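You operate a simulated robot arm through the tools that you are given. There is no shell and no other tool. Be economical: measure what you need, move in short steps, check, and stop when the job is done.

You run a simulated robot arm. Do the job below in one go: nothing can be reset, and whatever is moved stays where it is left.

Task
Take the yoghurt tub with the earliest date from the short worktop and put it on top of the wooden press.

It is judged by the outcome, as a careful person would: the job done as asked, and still so three seconds after it is handed in. It fails if anything else is knocked over, pushed out of place, dropped, spilled or broken.

Robot
A 6-joint arm with a two-finger parallel gripper, fixed in place. Base frame: the origin is at the foot of the arm, x ahead of it, y to its left, z up; the work surface is at about z = 0.91. Lengths are in m, angles in rad, forces in N, time in s.
With the tool pointing down near the work surface it reaches from about 0.36 to 0.76 m from the base axis. Its first joint turns from -1.152 to 1.152 rad. Payload 2.45 kg.
The tool frame sits at the grasp point between the pads (the TCP): z along the fingers, y along the line on which they close. The tips reach 0.024 m beyond it. Largest opening 0.068 m; finger width 0.017, thickness 0.01; the body of the gripper, 0.04 by 0.07 m, starts 0.041 m behind the TCP.
Orientation is told as [roll, pitch, yaw] about the base's x, y, z axes, in that order, counted from this pose: with the fingers straight down and closing along the base's y, the tool's x points along the base's -x, its y along +y and its z along -z.

Tools
- The arm moves only by the tool nudge_tool. Its argument "deltas" is one flat list of numbers, 6 for each row, row after row: the shift along the tool's x, y, z in m, then the turn, a rotation vector about the tool's x, y, z in rad. In form: [tx, ty, tz, rx, ry, rz, tx, ty, tz, rx, ry, rz, ...]. A call has 1 to 10 rows; each row is the pose to reach, as a shift and turn from the pose commanded when the call began, along the tool's axes at that moment. "claw" is the opening, from 0 (shut) to 1 (fully open), set as the call begins (left out, the last holds). Each row takes 0.2 s and may step no farther than 0.05 m and 0.15 rad from the row before; otherwise, or with a gripper value out of range, the whole call is refused. Where a pose cannot be reached the arm comes as near as it can. A force on the tool above 40 N (or 10 N above the force at the start of the call, whichever is more), or a blocked arm, ends the call early, and 0.2 s more pass. The fingers move at their own pace (about 0.108 m/s each) and stop on an object; they squeeze with about 41 N. The grip force told is the motor's: it shows also when the fingers shut on nothing. Time passes only in rows, and 0.2 s behind the last, so rows that repeat a pose let the fingers close. It gives the time, the measured TCP pose, the force on the tool (base axes), the opening and the grip force at its end, in the units of the frame above (readings bear some noise).
- Cameras (640 x 400 px; columns grow to the right, rows downward): "scene" is fixed at [0.1787, 0.436, 1.4487]; the picture's right is [-0.53, -0.85, 0.00], its down [-0.61, 0.38, -0.70] and it looks along [0.59, -0.37, -0.72] (base axes); focal length 300 px, centre (320, 200). "wrist" rides on the gripper at [0.084, 0.011, -0.075] in the tool frame; the picture's right is [-0.13, 0.99, 0.00], its down [-0.60, -0.08, -0.79] and it looks along [-0.79, -0.10, 0.61] (tool axes); focal length 251 px, centre (320, 200). There is no depth. A picture from a camera that has moved, and an enlarged one, comes with that camera's place and axes in the base frame and with its lens.
- snapshot(camera): a new picture of that camera. No time passes.
- enlarge(camera, box): a new picture of the part [left, top, right, bottom] of that camera's present view, enlarged. No time passes.
- sign_off(): hands the job in; it is judged then, once.

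Work in short steps. Places have to be worked out from the pictures, the camera data and where the tool is seen: move nearer, look again, correct. Check each grasp and each placing, and mend what went wrong. You have 90 turns and 46 pictures in all, those below and enlarged ones among them. Open the gripper and draw the arm clear of the work before you hand the job in, unless the task says otherwise; then end with one line.

The tools are called after ">>>" as name(argument=value, ...) on one line, values as JSON. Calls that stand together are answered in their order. nudge_tool: Moves the arm, as the interface text tells. Its arguments: {"type":"object","properties":{"deltas":{"type":"array"},"claw":{"type":"number"}},"required":["deltas"]} The other tools are called the same way: snapshot (camera) takes a picture; enlarge (camera, box) takes an enlarged picture of a part of a camera's view; sign_off () hands the job in.

At the start:

```text
clock: 0.0
position: [0.4201, 0.1164, 1.2017]
tool_rot: [0.001, 0.0, 0.002]
wrist_force: [0.6, 0.8, 0.2]
grip_width: 0.068
finger_force: 0.1
```

scene: 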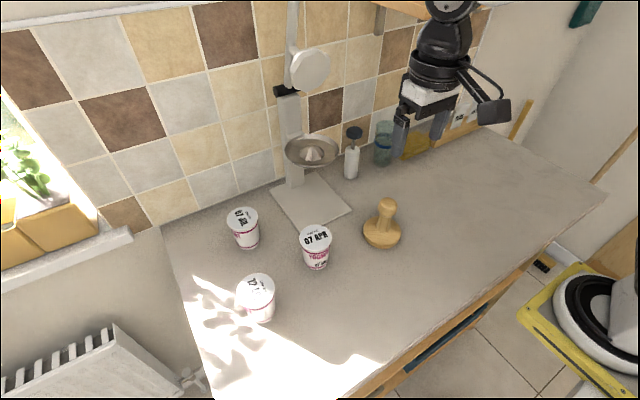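
wrist: 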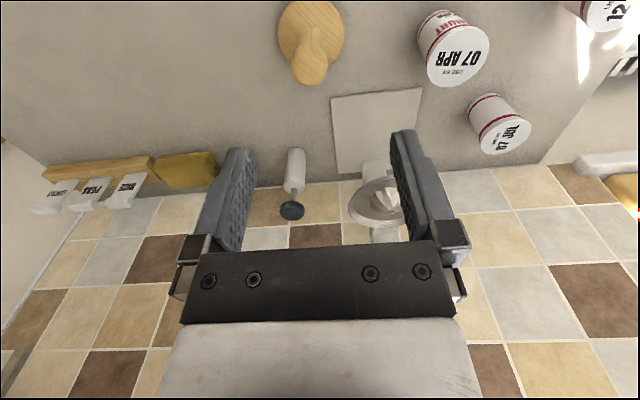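

I start by reading the dates on the tub lids and looking closely at the wooden object.

>>> enlarge(camera="scene", box=[210, 190, 350, 330])

>>> enlarge(camera="scene", box=[340, 110, 460, 260])

>>> enlarge(camera="wrist", box=[400, 0, 640, 160])

```text
2.86 times, centred on (280, 260) of scene
camera zoom: at [0.1787, 0.436, 1.4487], right [-0.53, -0.85, 0.0], down [-0.61, 0.38, -0.7], along [0.59, -0.37, -0.72], focal length 859 px, centre (434, 29)
```

zoom: 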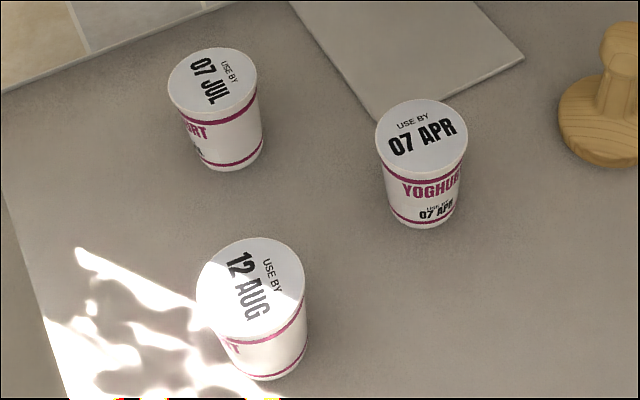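

```text
2.67 times, centred on (400, 185) of scene
camera zoom: at [0.1787, 0.436, 1.4487], right [-0.53, -0.85, 0.0], down [-0.61, 0.38, -0.7], along [0.59, -0.37, -0.72], focal length 801 px, centre (107, 240)
```

zoom: 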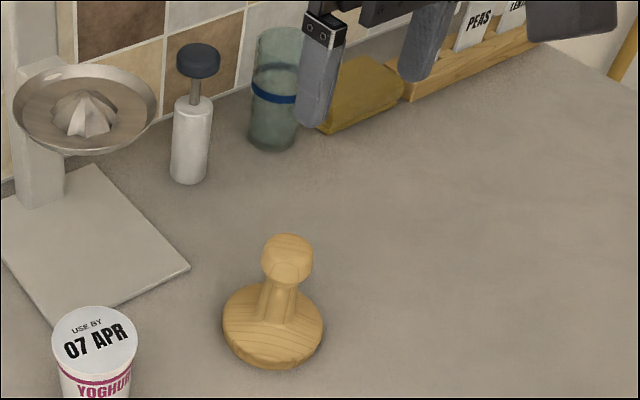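

```text
2.50 times, centred on (520, 80) of wrist
camera zoom: at [0.3359, 0.1276, 1.2766], right [0.13, 0.99, 0.0], down [0.6, -0.08, 0.79], along [0.79, -0.1, -0.61], focal length 629 px, centre (-180, 500)
```

zoom: 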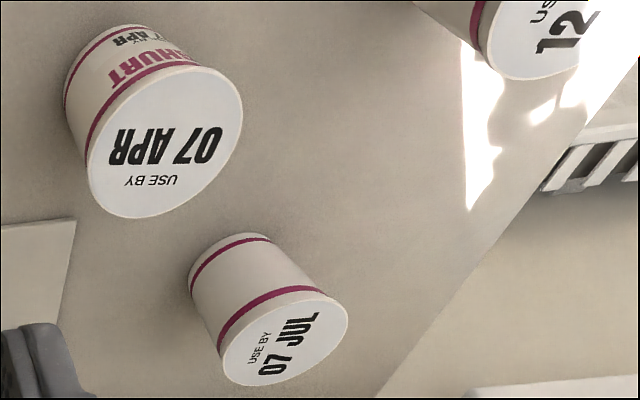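

The earliest date is 07 APR, and by triangulation its lid centre is at about (0.477, 0.260, 0.989). I'll zoom on the wooden press from the wrist to judge its knob top.

>>> enlarge(camera="wrist", box=[250, 0, 370, 90])

>>> enlarge(camera="scene", box=[350, 185, 414, 255])

```text
4.44 times, centred on (310, 45) of wrist
camera zoom: at [0.3359, 0.1276, 1.2766], right [0.13, 0.99, 0.0], down [0.6, -0.08, 0.79], along [0.79, -0.1, -0.61], focal length 1118 px, centre (364, 889)
```

zoom: 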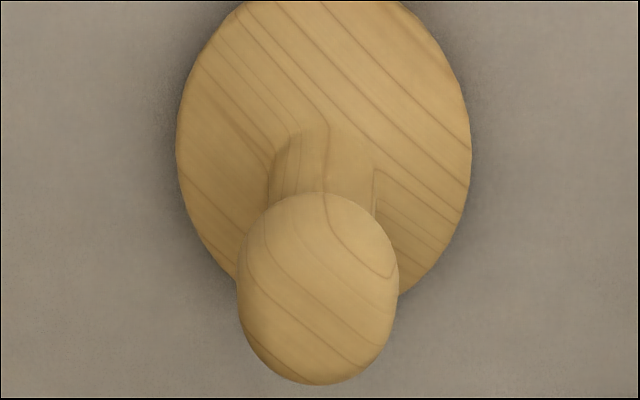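

```text
5.71 times, centred on (382, 220) of scene
camera zoom: at [0.1787, 0.436, 1.4487], right [-0.53, -0.85, 0.0], down [-0.61, 0.38, -0.7], along [0.59, -0.37, -0.72], focal length 1717 px, centre (-34, 86)
```

zoom: 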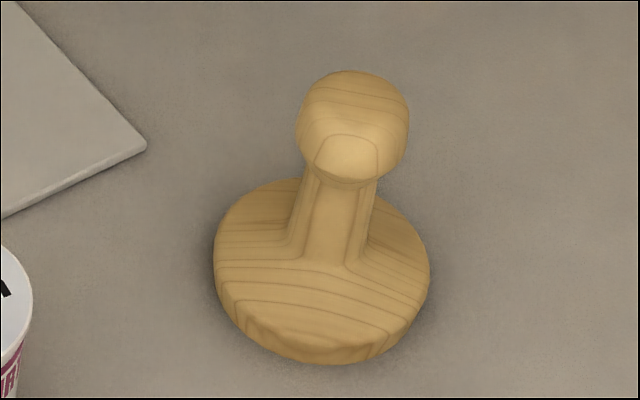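

The knob seems rounded, so I need a low side view of its top. I'll turn the gripper a quarter turn and move to the press's right side, staying high.

>>> nudge_tool(deltas=[-0.004, -0.016, 0, 0, 0, -0.15, -0.008, -0.032, 0, 0, 0, -0.3, -0.012, -0.048, 0, 0, 0, -0.45, -0.016, -0.064, 0, 0, 0, -0.6, -0.02, -0.08, 0, 0, 0, -0.75, -0.024, -0.096, 0, 0, 0, -0.9, -0.028, -0.112, 0, 0, 0, -1.05, -0.032, -0.128, 0, 0, 0, -1.2, -0.036, -0.144, 0, 0, 0, -1.35, -0.04, -0.16, 0, 0, 0, -1.5], claw=1)

```text
clock: 2.2
position: [0.4595, -0.0441, 1.2025]
tool_rot: [-0.001, 0.0, 1.502]
wrist_force: [0.2, -0.3, 0.5]
grip_width: 0.0681
finger_force: 0.0
```

Now I lower 0.13 m and tilt so the camera looks more level.

>>> nudge_tool(deltas=[0, 0, 0.04, 0, -0.13, 0, 0, 0, 0.08, 0, -0.26, 0, 0, 0, 0.12, 0, -0.4, 0, 0, 0, 0.135, 0, -0.45, 0])

>>> snapshot(camera="wrist")

```text
clock: 3.2
position: [0.4595, -0.0433, 1.0676]
tool_rot: [-0.001, -0.452, 1.501]
wrist_force: [0.0, -0.3, 0.3]
grip_width: 0.0679
finger_force: 0.0
```

```text
38 pictures are left
camera wrist: at [0.4413, -0.1515, 1.098], right [-0.98, 0.19, 0.06], down [0.09, 0.19, 0.98], along [0.17, 0.96, -0.2], focal length 251 px, centre (320, 200)
```

wrist: 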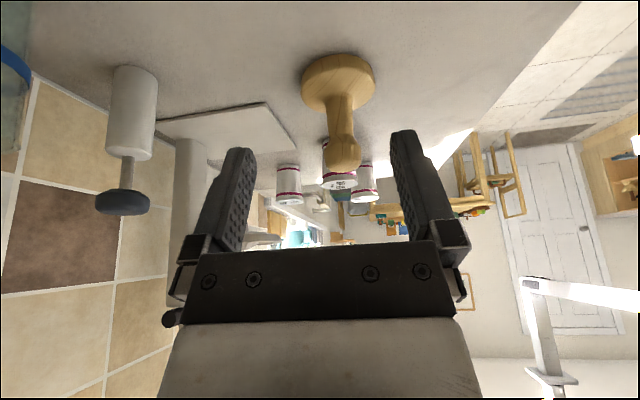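

The view is good; I zoom on the knob.

>>> enlarge(camera="wrist", box=[280, 40, 400, 220])

>>> enlarge(camera="wrist", box=[250, 150, 520, 290])

```text
2.22 times, centred on (340, 130) of wrist
camera zoom: at [0.4413, -0.1515, 1.098], right [-0.98, 0.19, 0.06], down [0.09, 0.19, 0.98], along [0.17, 0.96, -0.2], focal length 559 px, centre (276, 356)
```

zoom: 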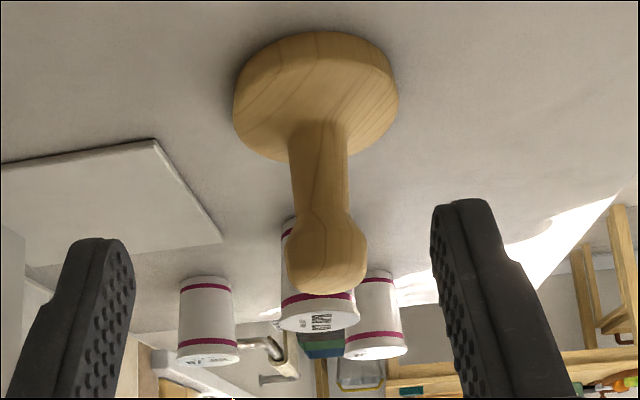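

```text
2.37 times, centred on (385, 220) of wrist
camera zoom: at [0.4413, -0.1515, 1.098], right [-0.98, 0.19, 0.06], down [0.09, 0.19, 0.98], along [0.17, 0.96, -0.2], focal length 596 px, centre (166, 153)
```

zoom: 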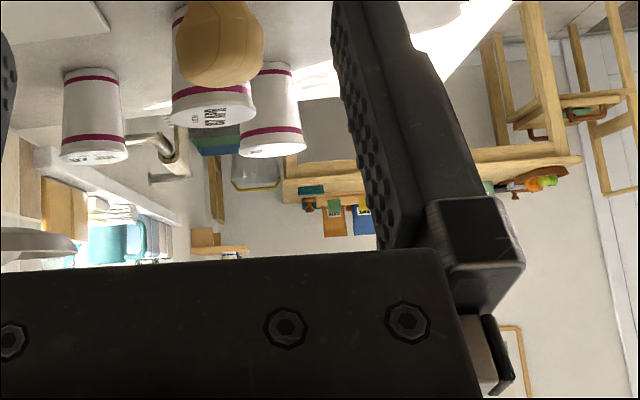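

The top looks flattened; I drop 7.5 cm for a true side-on look at the knob top, which also gives its height.

>>> nudge_tool(deltas=[0.0163, 0, 0.0338, 0, 0, 0, 0.0326, 0, 0.0675, 0, 0, 0])

>>> enlarge(camera="wrist", box=[260, 100, 420, 240])

```text
clock: 3.8
position: [0.4593, -0.0439, 0.9914]
tool_rot: [-0.003, -0.451, 1.501]
wrist_force: [0.7, -0.4, 0.8]
grip_width: 0.0681
finger_force: 0.0
```

```text
2.86 times, centred on (340, 170) of wrist
camera zoom: at [0.4406, -0.152, 1.0227], right [-0.98, 0.19, 0.06], down [0.09, 0.19, 0.98], along [0.17, 0.96, -0.21], focal length 718 px, centre (263, 286)
```

zoom: 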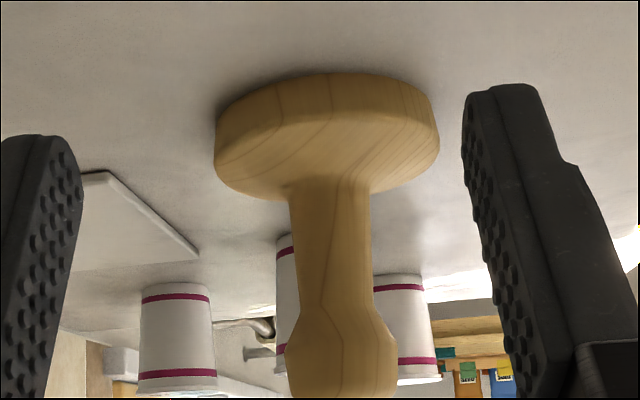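

>>> enlarge(camera="wrist", box=[300, 190, 390, 250])

```text
6.67 times, centred on (345, 220) of wrist
camera zoom: at [0.4406, -0.152, 1.0227], right [-0.98, 0.19, 0.06], down [0.09, 0.19, 0.98], along [0.17, 0.96, -0.21], focal length 1676 px, centre (153, 67)
```

zoom: 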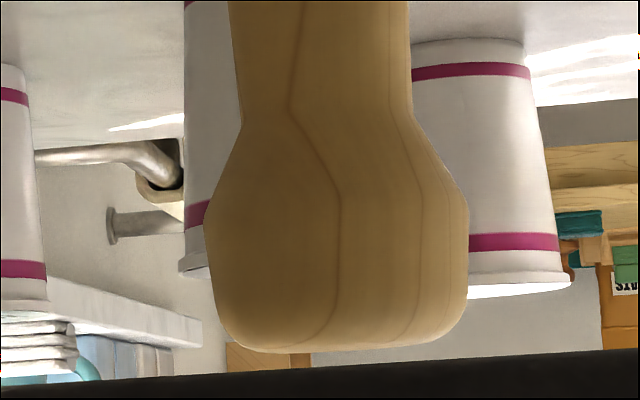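

The knob has a flat top about 28 mm wide, centred near (0.459, 0.100, 1.013), so the tub can stand on it. I now rise and straighten the tool.

>>> nudge_tool(deltas=[-0.0183, 0, -0.0378, 0, 0, 0, -0.0365, 0, -0.0756, 0, 0.112, 0, -0.0548, 0, -0.1134, 0, 0.225, 0, -0.073, 0, -0.1512, 0, 0.337, 0, -0.0913, 0, -0.189, 0, 0.45, 0])

```text
clock: 5.0
position: [0.4587, -0.0438, 1.2038]
tool_rot: [-0.002, 0.002, 1.5]
wrist_force: [-0.4, 0.5, -0.9]
grip_width: 0.0681
finger_force: 0.1
```

Next I swing to above the tub at z 1.20 while turning the yaw back to zero.

>>> nudge_tool(deltas=[-0.0305, 0, 0, 0, 0, 0.15, -0.061, 0, 0, 0, 0, 0.3, -0.0914, 0.001, 0, 0, 0, 0.45, -0.1218, 0.001, 0, 0, 0, 0.6, -0.1523, 0.002, 0, 0, 0, 0.75, -0.1827, 0.002, 0, 0, 0, 0.9, -0.2132, 0.002, 0, 0, 0, 1.05, -0.2436, 0.003, 0, 0, 0, 1.2, -0.2741, 0.003, 0, 0, 0, 1.35, -0.3045, 0.0035, 0, 0, 0, 1.5])

>>> snapshot(camera="wrist")

```text
clock: 7.2
position: [0.4771, 0.2623, 1.2017]
tool_rot: [0.001, 0.001, -0.003]
wrist_force: [-0.5, 0.7, -0.1]
grip_width: 0.0681
finger_force: 0.0
```

```text
33 pictures are left
camera wrist: at [0.3934, 0.2728, 1.2766], right [0.13, 0.99, 0.0], down [0.6, -0.08, 0.79], along [0.79, -0.1, -0.61], focal length 251 px, centre (320, 200)
```

wrist: 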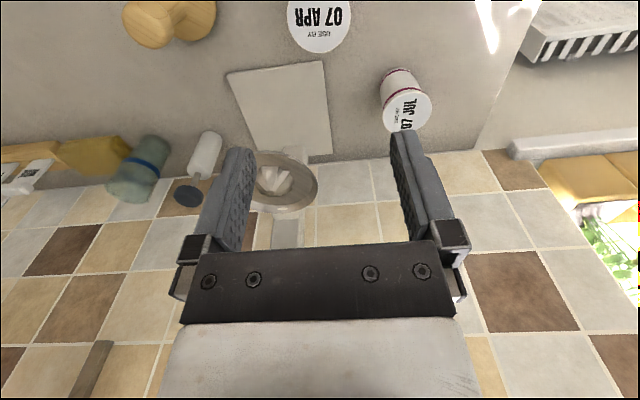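

The lid shows at about (0.480, 0.261), so I descend to z 1.05, still above the lid, and look again.

>>> nudge_tool(deltas=[-0.001, 0, 0.05, 0, 0, 0, -0.001, -0.001, 0.1, 0, 0, 0, -0.001, -0.001, 0.15, 0, 0, 0])

>>> snapshot(camera="wrist")

>>> enlarge(camera="scene", box=[260, 150, 400, 290])

```text
clock: 8.0
position: [0.4796, 0.259, 1.0522]
tool_rot: [-0.001, 0.0, 0.0]
wrist_force: [-0.4, -0.2, 0.5]
grip_width: 0.068
finger_force: 0.0
```

```text
32 pictures are left
camera wrist: at [0.3955, 0.2708, 1.1268], right [0.13, 0.99, 0.0], down [0.6, -0.08, 0.79], along [0.79, -0.1, -0.61], focal length 251 px, centre (320, 200)
```

wrist: 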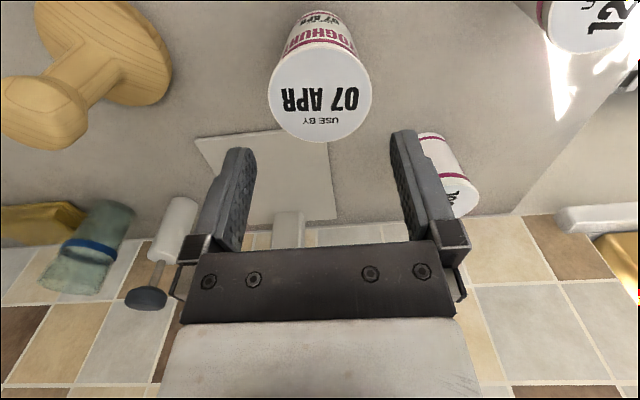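

```text
2.86 times, centred on (330, 220) of scene
camera zoom: at [0.1787, 0.436, 1.4487], right [-0.53, -0.85, 0.0], down [-0.61, 0.38, -0.7], along [0.59, -0.37, -0.72], focal length 859 px, centre (291, 143)
```

zoom: 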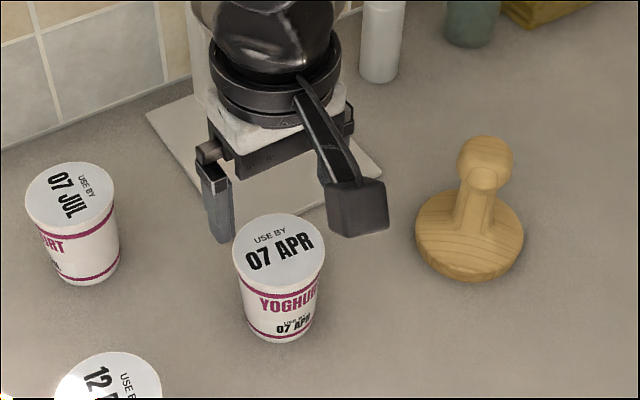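

The lid is centred between the fingers (column 319.5, about 320), 60 mm wide. I descend around it to z ≈ 0.968.

>>> nudge_tool(deltas=[0.002, 0, 0.03, 0, 0, 0, 0.002, 0, 0.05, 0, 0, 0, 0.002, 0, 0.068, 0, 0, 0, 0.002, 0, 0.084, 0, 0, 0])

>>> snapshot(camera="wrist")

```text
clock: 9.0
position: [0.4773, 0.2604, 0.9682]
tool_rot: [0.0, 0.0, 0.0]
wrist_force: [0.0, 0.7, 0.7]
grip_width: 0.0679
finger_force: 0.0
```

```text
30 pictures are left
camera wrist: at [0.3934, 0.2709, 1.0427], right [0.13, 0.99, 0.0], down [0.6, -0.08, 0.79], along [0.79, -0.1, -0.61], focal length 251 px, centre (320, 200)
```

wrist: 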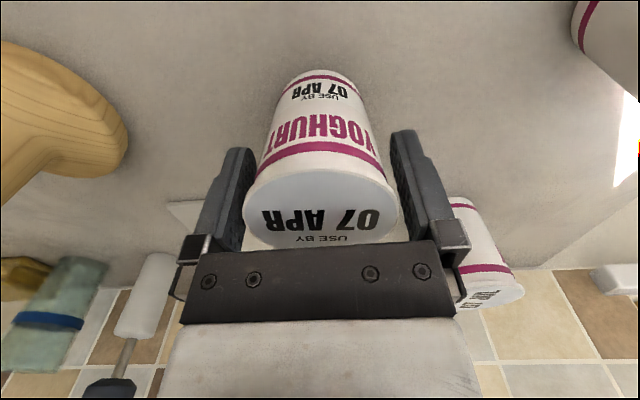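

The tub sits between the pads without contact; I close the gripper.

>>> nudge_tool(deltas=[0, 0, 0, 0, 0, 0, 0, 0, 0, 0, 0, 0, 0, 0, 0, 0, 0, 0], claw=0)

```text
clock: 9.8
position: [0.477, 0.2604, 0.9677]
tool_rot: [0.001, 0.0, 0.0]
wrist_force: [-0.4, -0.9, -0.5]
grip_width: 0.06
finger_force: 40.7
```

Gripped at 60 mm. I lift straight up 0.15 m.

>>> nudge_tool(deltas=[0, 0, -0.015, 0, 0, 0, 0, 0, -0.045, 0, 0, 0, 0, 0, -0.08, 0, 0, 0, 0, 0, -0.115, 0, 0, 0, 0, 0, -0.15, 0, 0, 0])

>>> snapshot(camera="scene")

>>> snapshot(camera="wrist")

```text
clock: 11.0
position: [0.4763, 0.26, 1.1176]
tool_rot: [-0.001, -0.001, 0.0]
wrist_force: [0.6, 0.5, -1.5]
grip_width: 0.0603
finger_force: 41.0
```

```text
29 pictures are left
```

scene: 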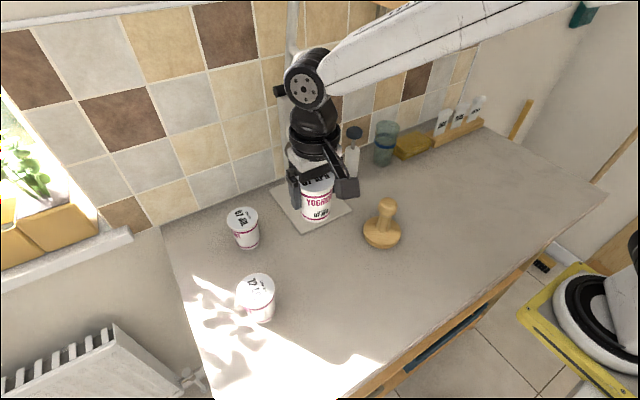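

```text
28 pictures are left
camera wrist: at [0.3929, 0.2707, 1.1926], right [0.13, 0.99, 0.0], down [0.6, -0.08, 0.79], along [0.79, -0.1, -0.61], focal length 251 px, centre (320, 200)
```

wrist: 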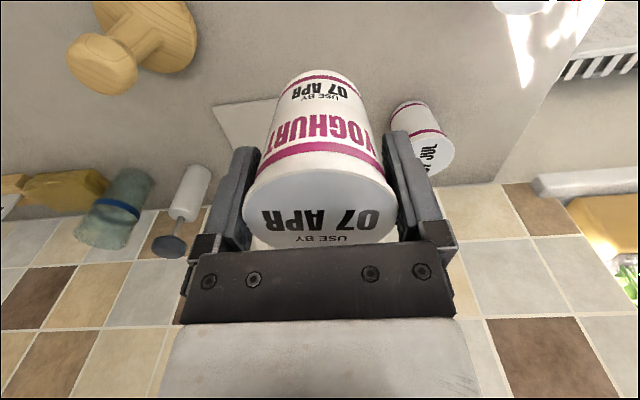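

Tub is held upright, and the others are untouched. I carry it across at this height (base 4–5 cm above the knob) to over the press.

>>> nudge_tool(deltas=[0.003, -0.025, 0, 0, 0, 0, 0.007, -0.06, 0, 0, 0, 0, 0.011, -0.095, 0, 0, 0, 0, 0.015, -0.13, 0, 0, 0, 0, 0.018, -0.15, 0, 0, 0, 0, 0.018, -0.16, 0, 0, 0, 0])

>>> snapshot(camera="wrist")

>>> enlarge(camera="scene", box=[330, 130, 450, 260])

```text
clock: 12.4
position: [0.4593, 0.0996, 1.117]
tool_rot: [-0.001, -0.001, 0.0]
wrist_force: [0.0, -0.4, -1.9]
grip_width: 0.0605
finger_force: 41.1
```

```text
27 pictures are left
camera wrist: at [0.3747, 0.1106, 1.1921], right [0.13, 0.99, 0.0], down [0.6, -0.08, 0.79], along [0.79, -0.1, -0.61], focal length 251 px, centre (320, 200)
```

wrist: 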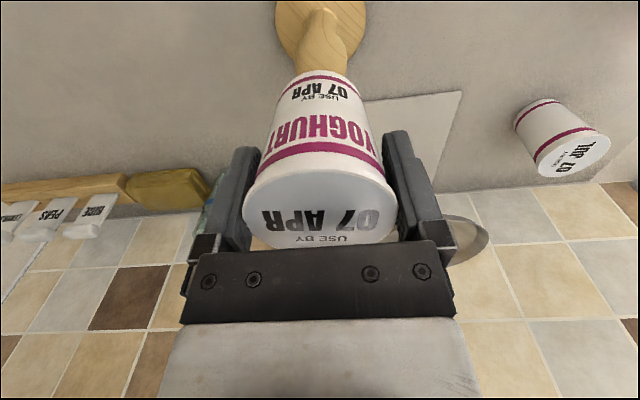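

```text
3.08 times, centred on (390, 195) of scene
camera zoom: at [0.1787, 0.436, 1.4487], right [-0.53, -0.85, 0.0], down [-0.61, 0.38, -0.7], along [0.59, -0.37, -0.72], focal length 925 px, centre (105, 215)
```

zoom: 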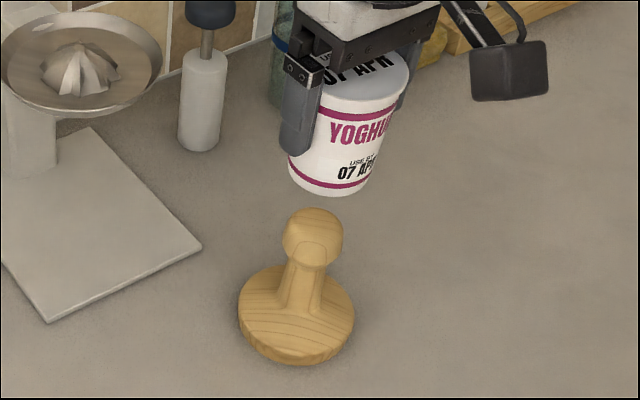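

I check the lateral alignment of knob and tub in the wrist picture.

>>> enlarge(camera="wrist", box=[255, 0, 385, 100])

```text
4.00 times, centred on (320, 50) of wrist
camera zoom: at [0.3747, 0.1106, 1.1921], right [0.13, 0.99, 0.0], down [0.6, -0.08, 0.79], along [0.79, -0.1, -0.61], focal length 1006 px, centre (320, 800)
```

zoom: 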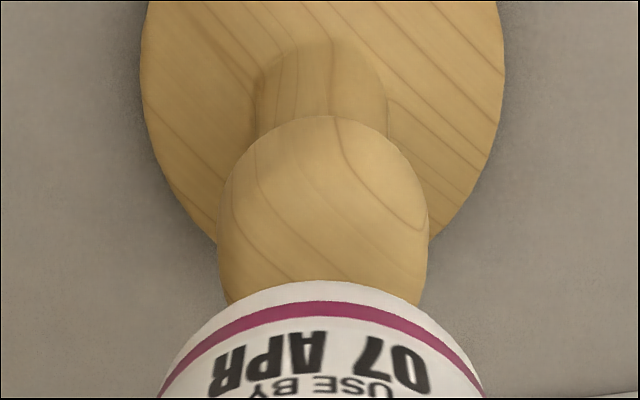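

Lateral alignment is within 1 mm, and the tub seems about 2 mm too far in x. I correct that and descend 4 cm.

>>> nudge_tool(deltas=[0.002, 0, 0.012, 0, 0, 0, 0.002, 0, 0.024, 0, 0, 0, 0.002, 0, 0.034, 0, 0, 0, 0.002, 0, 0.04, 0, 0, 0])

>>> enlarge(camera="scene", box=[340, 150, 440, 250])

```text
clock: 13.4
position: [0.4578, 0.0994, 1.0773]
tool_rot: [-0.001, -0.001, -0.001]
wrist_force: [-0.6, 0.7, -1.4]
grip_width: 0.06
finger_force: 40.9
```

```text
4.00 times, centred on (390, 200) of scene
camera zoom: at [0.1787, 0.436, 1.4487], right [-0.53, -0.85, 0.0], down [-0.61, 0.38, -0.7], along [0.59, -0.37, -0.72], focal length 1202 px, centre (40, 200)
```

zoom: 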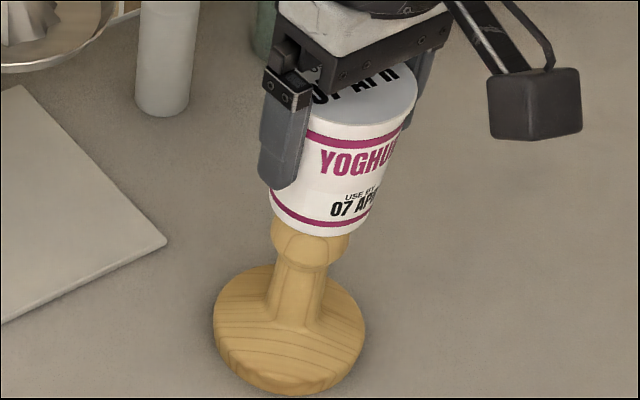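

No contact yet. I lower in small steps and watch the force.

>>> nudge_tool(deltas=[0, 0, 0.002, 0, 0, 0, 0, 0, 0.004, 0, 0, 0])

```text
clock: 14.0
position: [0.4566, 0.0992, 1.0737]
tool_rot: [0.001, 0.001, 0.001]
wrist_force: [-0.2, 0.1, -2.0]
grip_width: 0.0603
finger_force: 40.6
```

>>> nudge_tool(deltas=[0, 0, 0.001, 0, 0, 0, 0, 0, 0.002, 0, 0, 0])

```text
clock: 14.6
position: [0.4573, 0.1004, 1.072]
tool_rot: [0.0, 0.001, 0.002]
wrist_force: [-1.1, -0.3, 0.1]
grip_width: 0.0604
finger_force: 40.7
```

Force may be just starting to shift; I go one more millimetre.

>>> nudge_tool(deltas=[0, 0, 0.001, 0, 0, 0])

```text
clock: 15.0
position: [0.4586, 0.0995, 1.0719]
tool_rot: [-0.001, -0.002, 0.0]
wrist_force: [-2.8, -1.2, 14.5]
grip_width: 0.0603
finger_force: 40.7
```

Contact: 14.5 N upward. I relax by 1 mm and check the picture before releasing.

>>> nudge_tool(deltas=[0, 0, -0.0008, 0, 0, 0])

>>> enlarge(camera="wrist", box=[240, 0, 400, 100])

>>> enlarge(camera="scene", box=[340, 150, 440, 250])

```text
clock: 15.4
position: [0.457, 0.0989, 1.072]
tool_rot: [0.001, -0.001, 0.0]
wrist_force: [-1.2, -0.3, 12.4]
grip_width: 0.0602
finger_force: 41.0
```

```text
4.00 times, centred on (320, 50) of wrist
camera zoom: at [0.3733, 0.1109, 1.1465], right [0.13, 0.99, 0.0], down [0.6, -0.08, 0.79], along [0.79, -0.1, -0.61], focal length 1006 px, centre (320, 800)
```

zoom: 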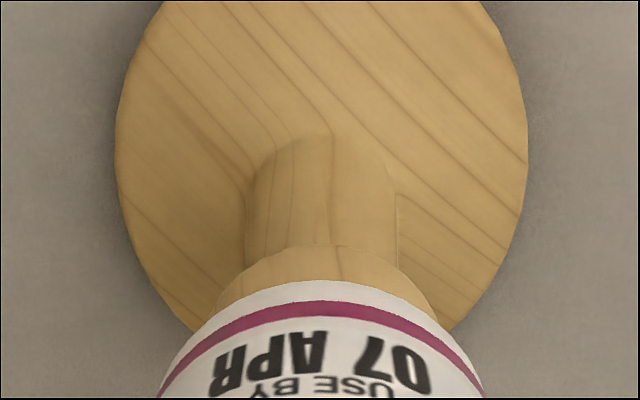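

```text
4.00 times, centred on (390, 200) of scene
camera zoom: at [0.1785, 0.436, 1.4487], right [-0.53, -0.85, 0.0], down [-0.61, 0.38, -0.7], along [0.59, -0.37, -0.72], focal length 1202 px, centre (40, 200)
```

zoom: 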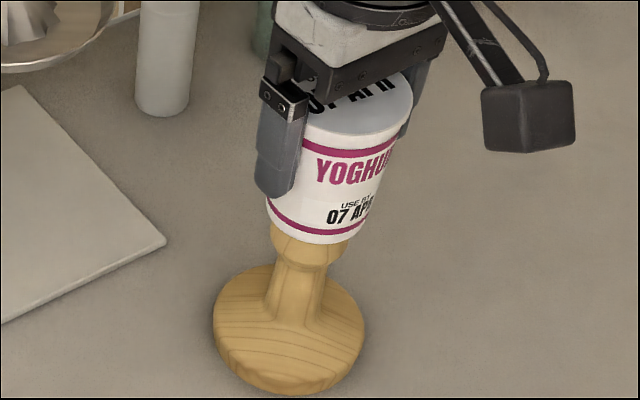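

Alignment is within about 3 mm of centre. I ease the remaining contact force a little more before opening.

>>> nudge_tool(deltas=[0, 0, -0.0007, 0, 0, 0, 0, 0, -0.0007, 0, 0, 0])

```text
clock: 16.0
position: [0.4575, 0.0994, 1.0731]
tool_rot: [0.0, 0.0, 0.0]
wrist_force: [0.7, 1.2, 1.8]
grip_width: 0.0601
finger_force: 40.8
```

Force is now near zero with the tub just resting. I open the gripper and hold still.

>>> nudge_tool(deltas=[0, 0, 0, 0, 0, 0, 0, 0, 0, 0, 0, 0, 0, 0, 0, 0, 0, 0], claw=1)

>>> snapshot(camera="wrist")

```text
clock: 16.8
position: [0.4579, 0.0997, 1.0713]
tool_rot: [0.0, 0.001, 0.0]
wrist_force: [-0.2, 0.4, 0.0]
grip_width: 0.068
finger_force: 0.1
```

```text
21 pictures are left
camera wrist: at [0.3732, 0.1104, 1.147], right [0.13, 0.99, 0.0], down [0.6, -0.08, 0.79], along [0.79, -0.1, -0.61], focal length 251 px, centre (320, 200)
```

wrist: 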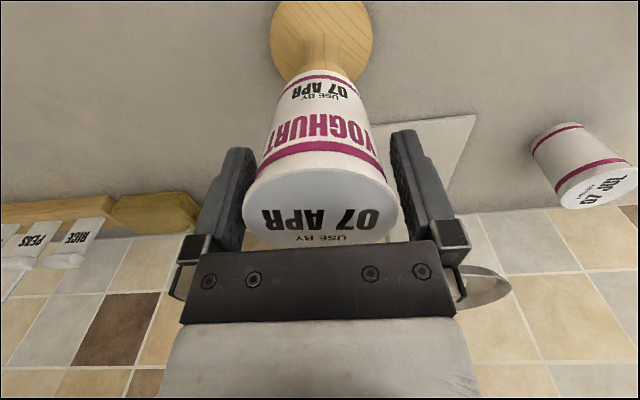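

The tub stands, with about 4 mm clear on each side. I raise straight up slowly.

>>> nudge_tool(deltas=[0, 0, -0.008, 0, 0, 0, 0, 0, -0.018, 0, 0, 0, 0, 0, -0.03, 0, 0, 0, 0, 0, -0.045, 0, 0, 0, 0, 0, -0.06, 0, 0, 0, 0, 0, -0.09, 0, 0, 0, 0, 0, -0.13, 0, 0, 0])

>>> snapshot(camera="scene")

>>> snapshot(camera="wrist")

```text
clock: 18.4
position: [0.4574, 0.1, 1.2017]
tool_rot: [-0.001, 0.0, 0.002]
wrist_force: [0.2, 0.2, -0.8]
grip_width: 0.0679
finger_force: 0.0
```

```text
20 pictures are left
```

scene: 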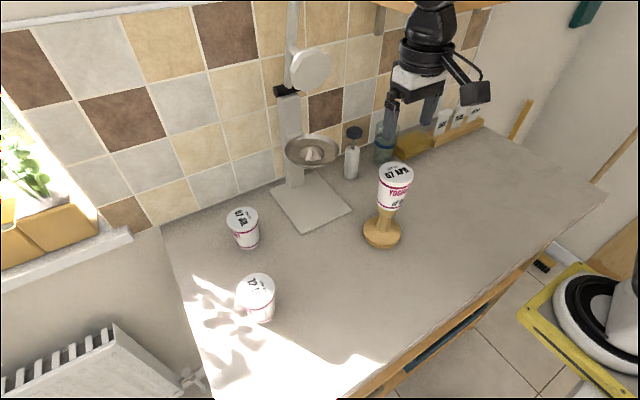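

```text
19 pictures are left
camera wrist: at [0.3734, 0.1112, 1.2775], right [0.13, 0.99, 0.0], down [0.6, -0.08, 0.79], along [0.79, -0.1, -0.61], focal length 251 px, centre (320, 200)
```

wrist: 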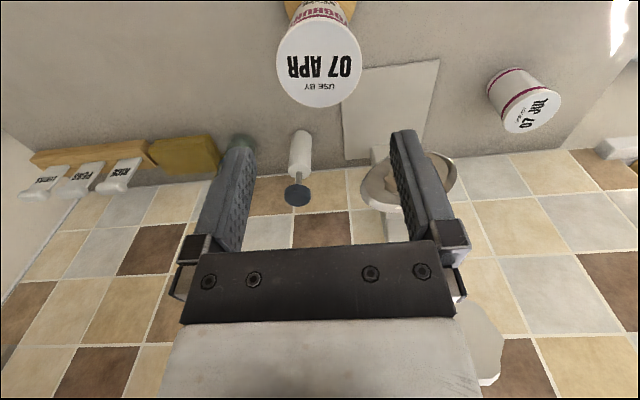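

The tub stands upright on the press. I draw the arm sideways away and verify it stays.

>>> nudge_tool(deltas=[0, -0.04, -0.01, 0, 0, 0, 0, -0.08, -0.02, 0, 0, 0, 0, -0.12, -0.02, 0, 0, 0, 0, -0.15, -0.02, 0, 0, 0, 0, -0.15, -0.02, 0, 0, 0, 0, -0.15, -0.02, 0, 0, 0, 0, -0.15, -0.02, 0, 0, 0, 0, -0.15, -0.02, 0, 0, 0])

>>> enlarge(camera="scene", box=[220, 130, 440, 330])

```text
clock: 20.2
position: [0.4572, -0.0504, 1.2215]
tool_rot: [0.0, 0.0, 0.001]
wrist_force: [-0.4, -0.5, 0.2]
grip_width: 0.0678
finger_force: 0.0
```

```text
2.00 times, centred on (330, 230) of scene
camera zoom: at [0.1787, 0.436, 1.4487], right [-0.53, -0.85, 0.0], down [-0.61, 0.38, -0.7], along [0.59, -0.37, -0.72], focal length 601 px, centre (300, 140)
```

zoom: 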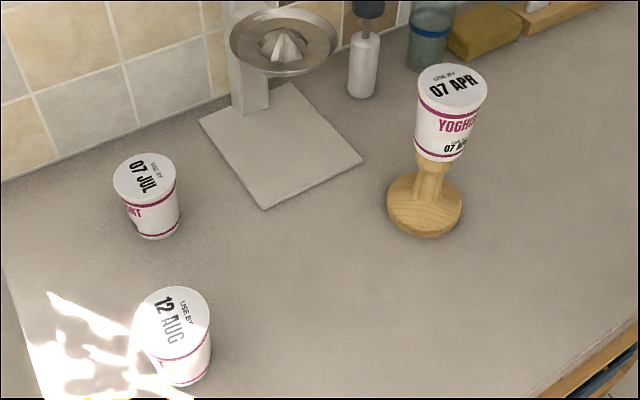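

The tub is steady on the press, nothing else has moved, and the arm is clear. I hand the job in.

>>> sign_off()

```text
The job is handed in.
```

The yoghurt tub dated 07 APR, the earliest of the three, now stands upright on top of the wooden press; nothing else was moved, and the arm is clear with its gripper open.
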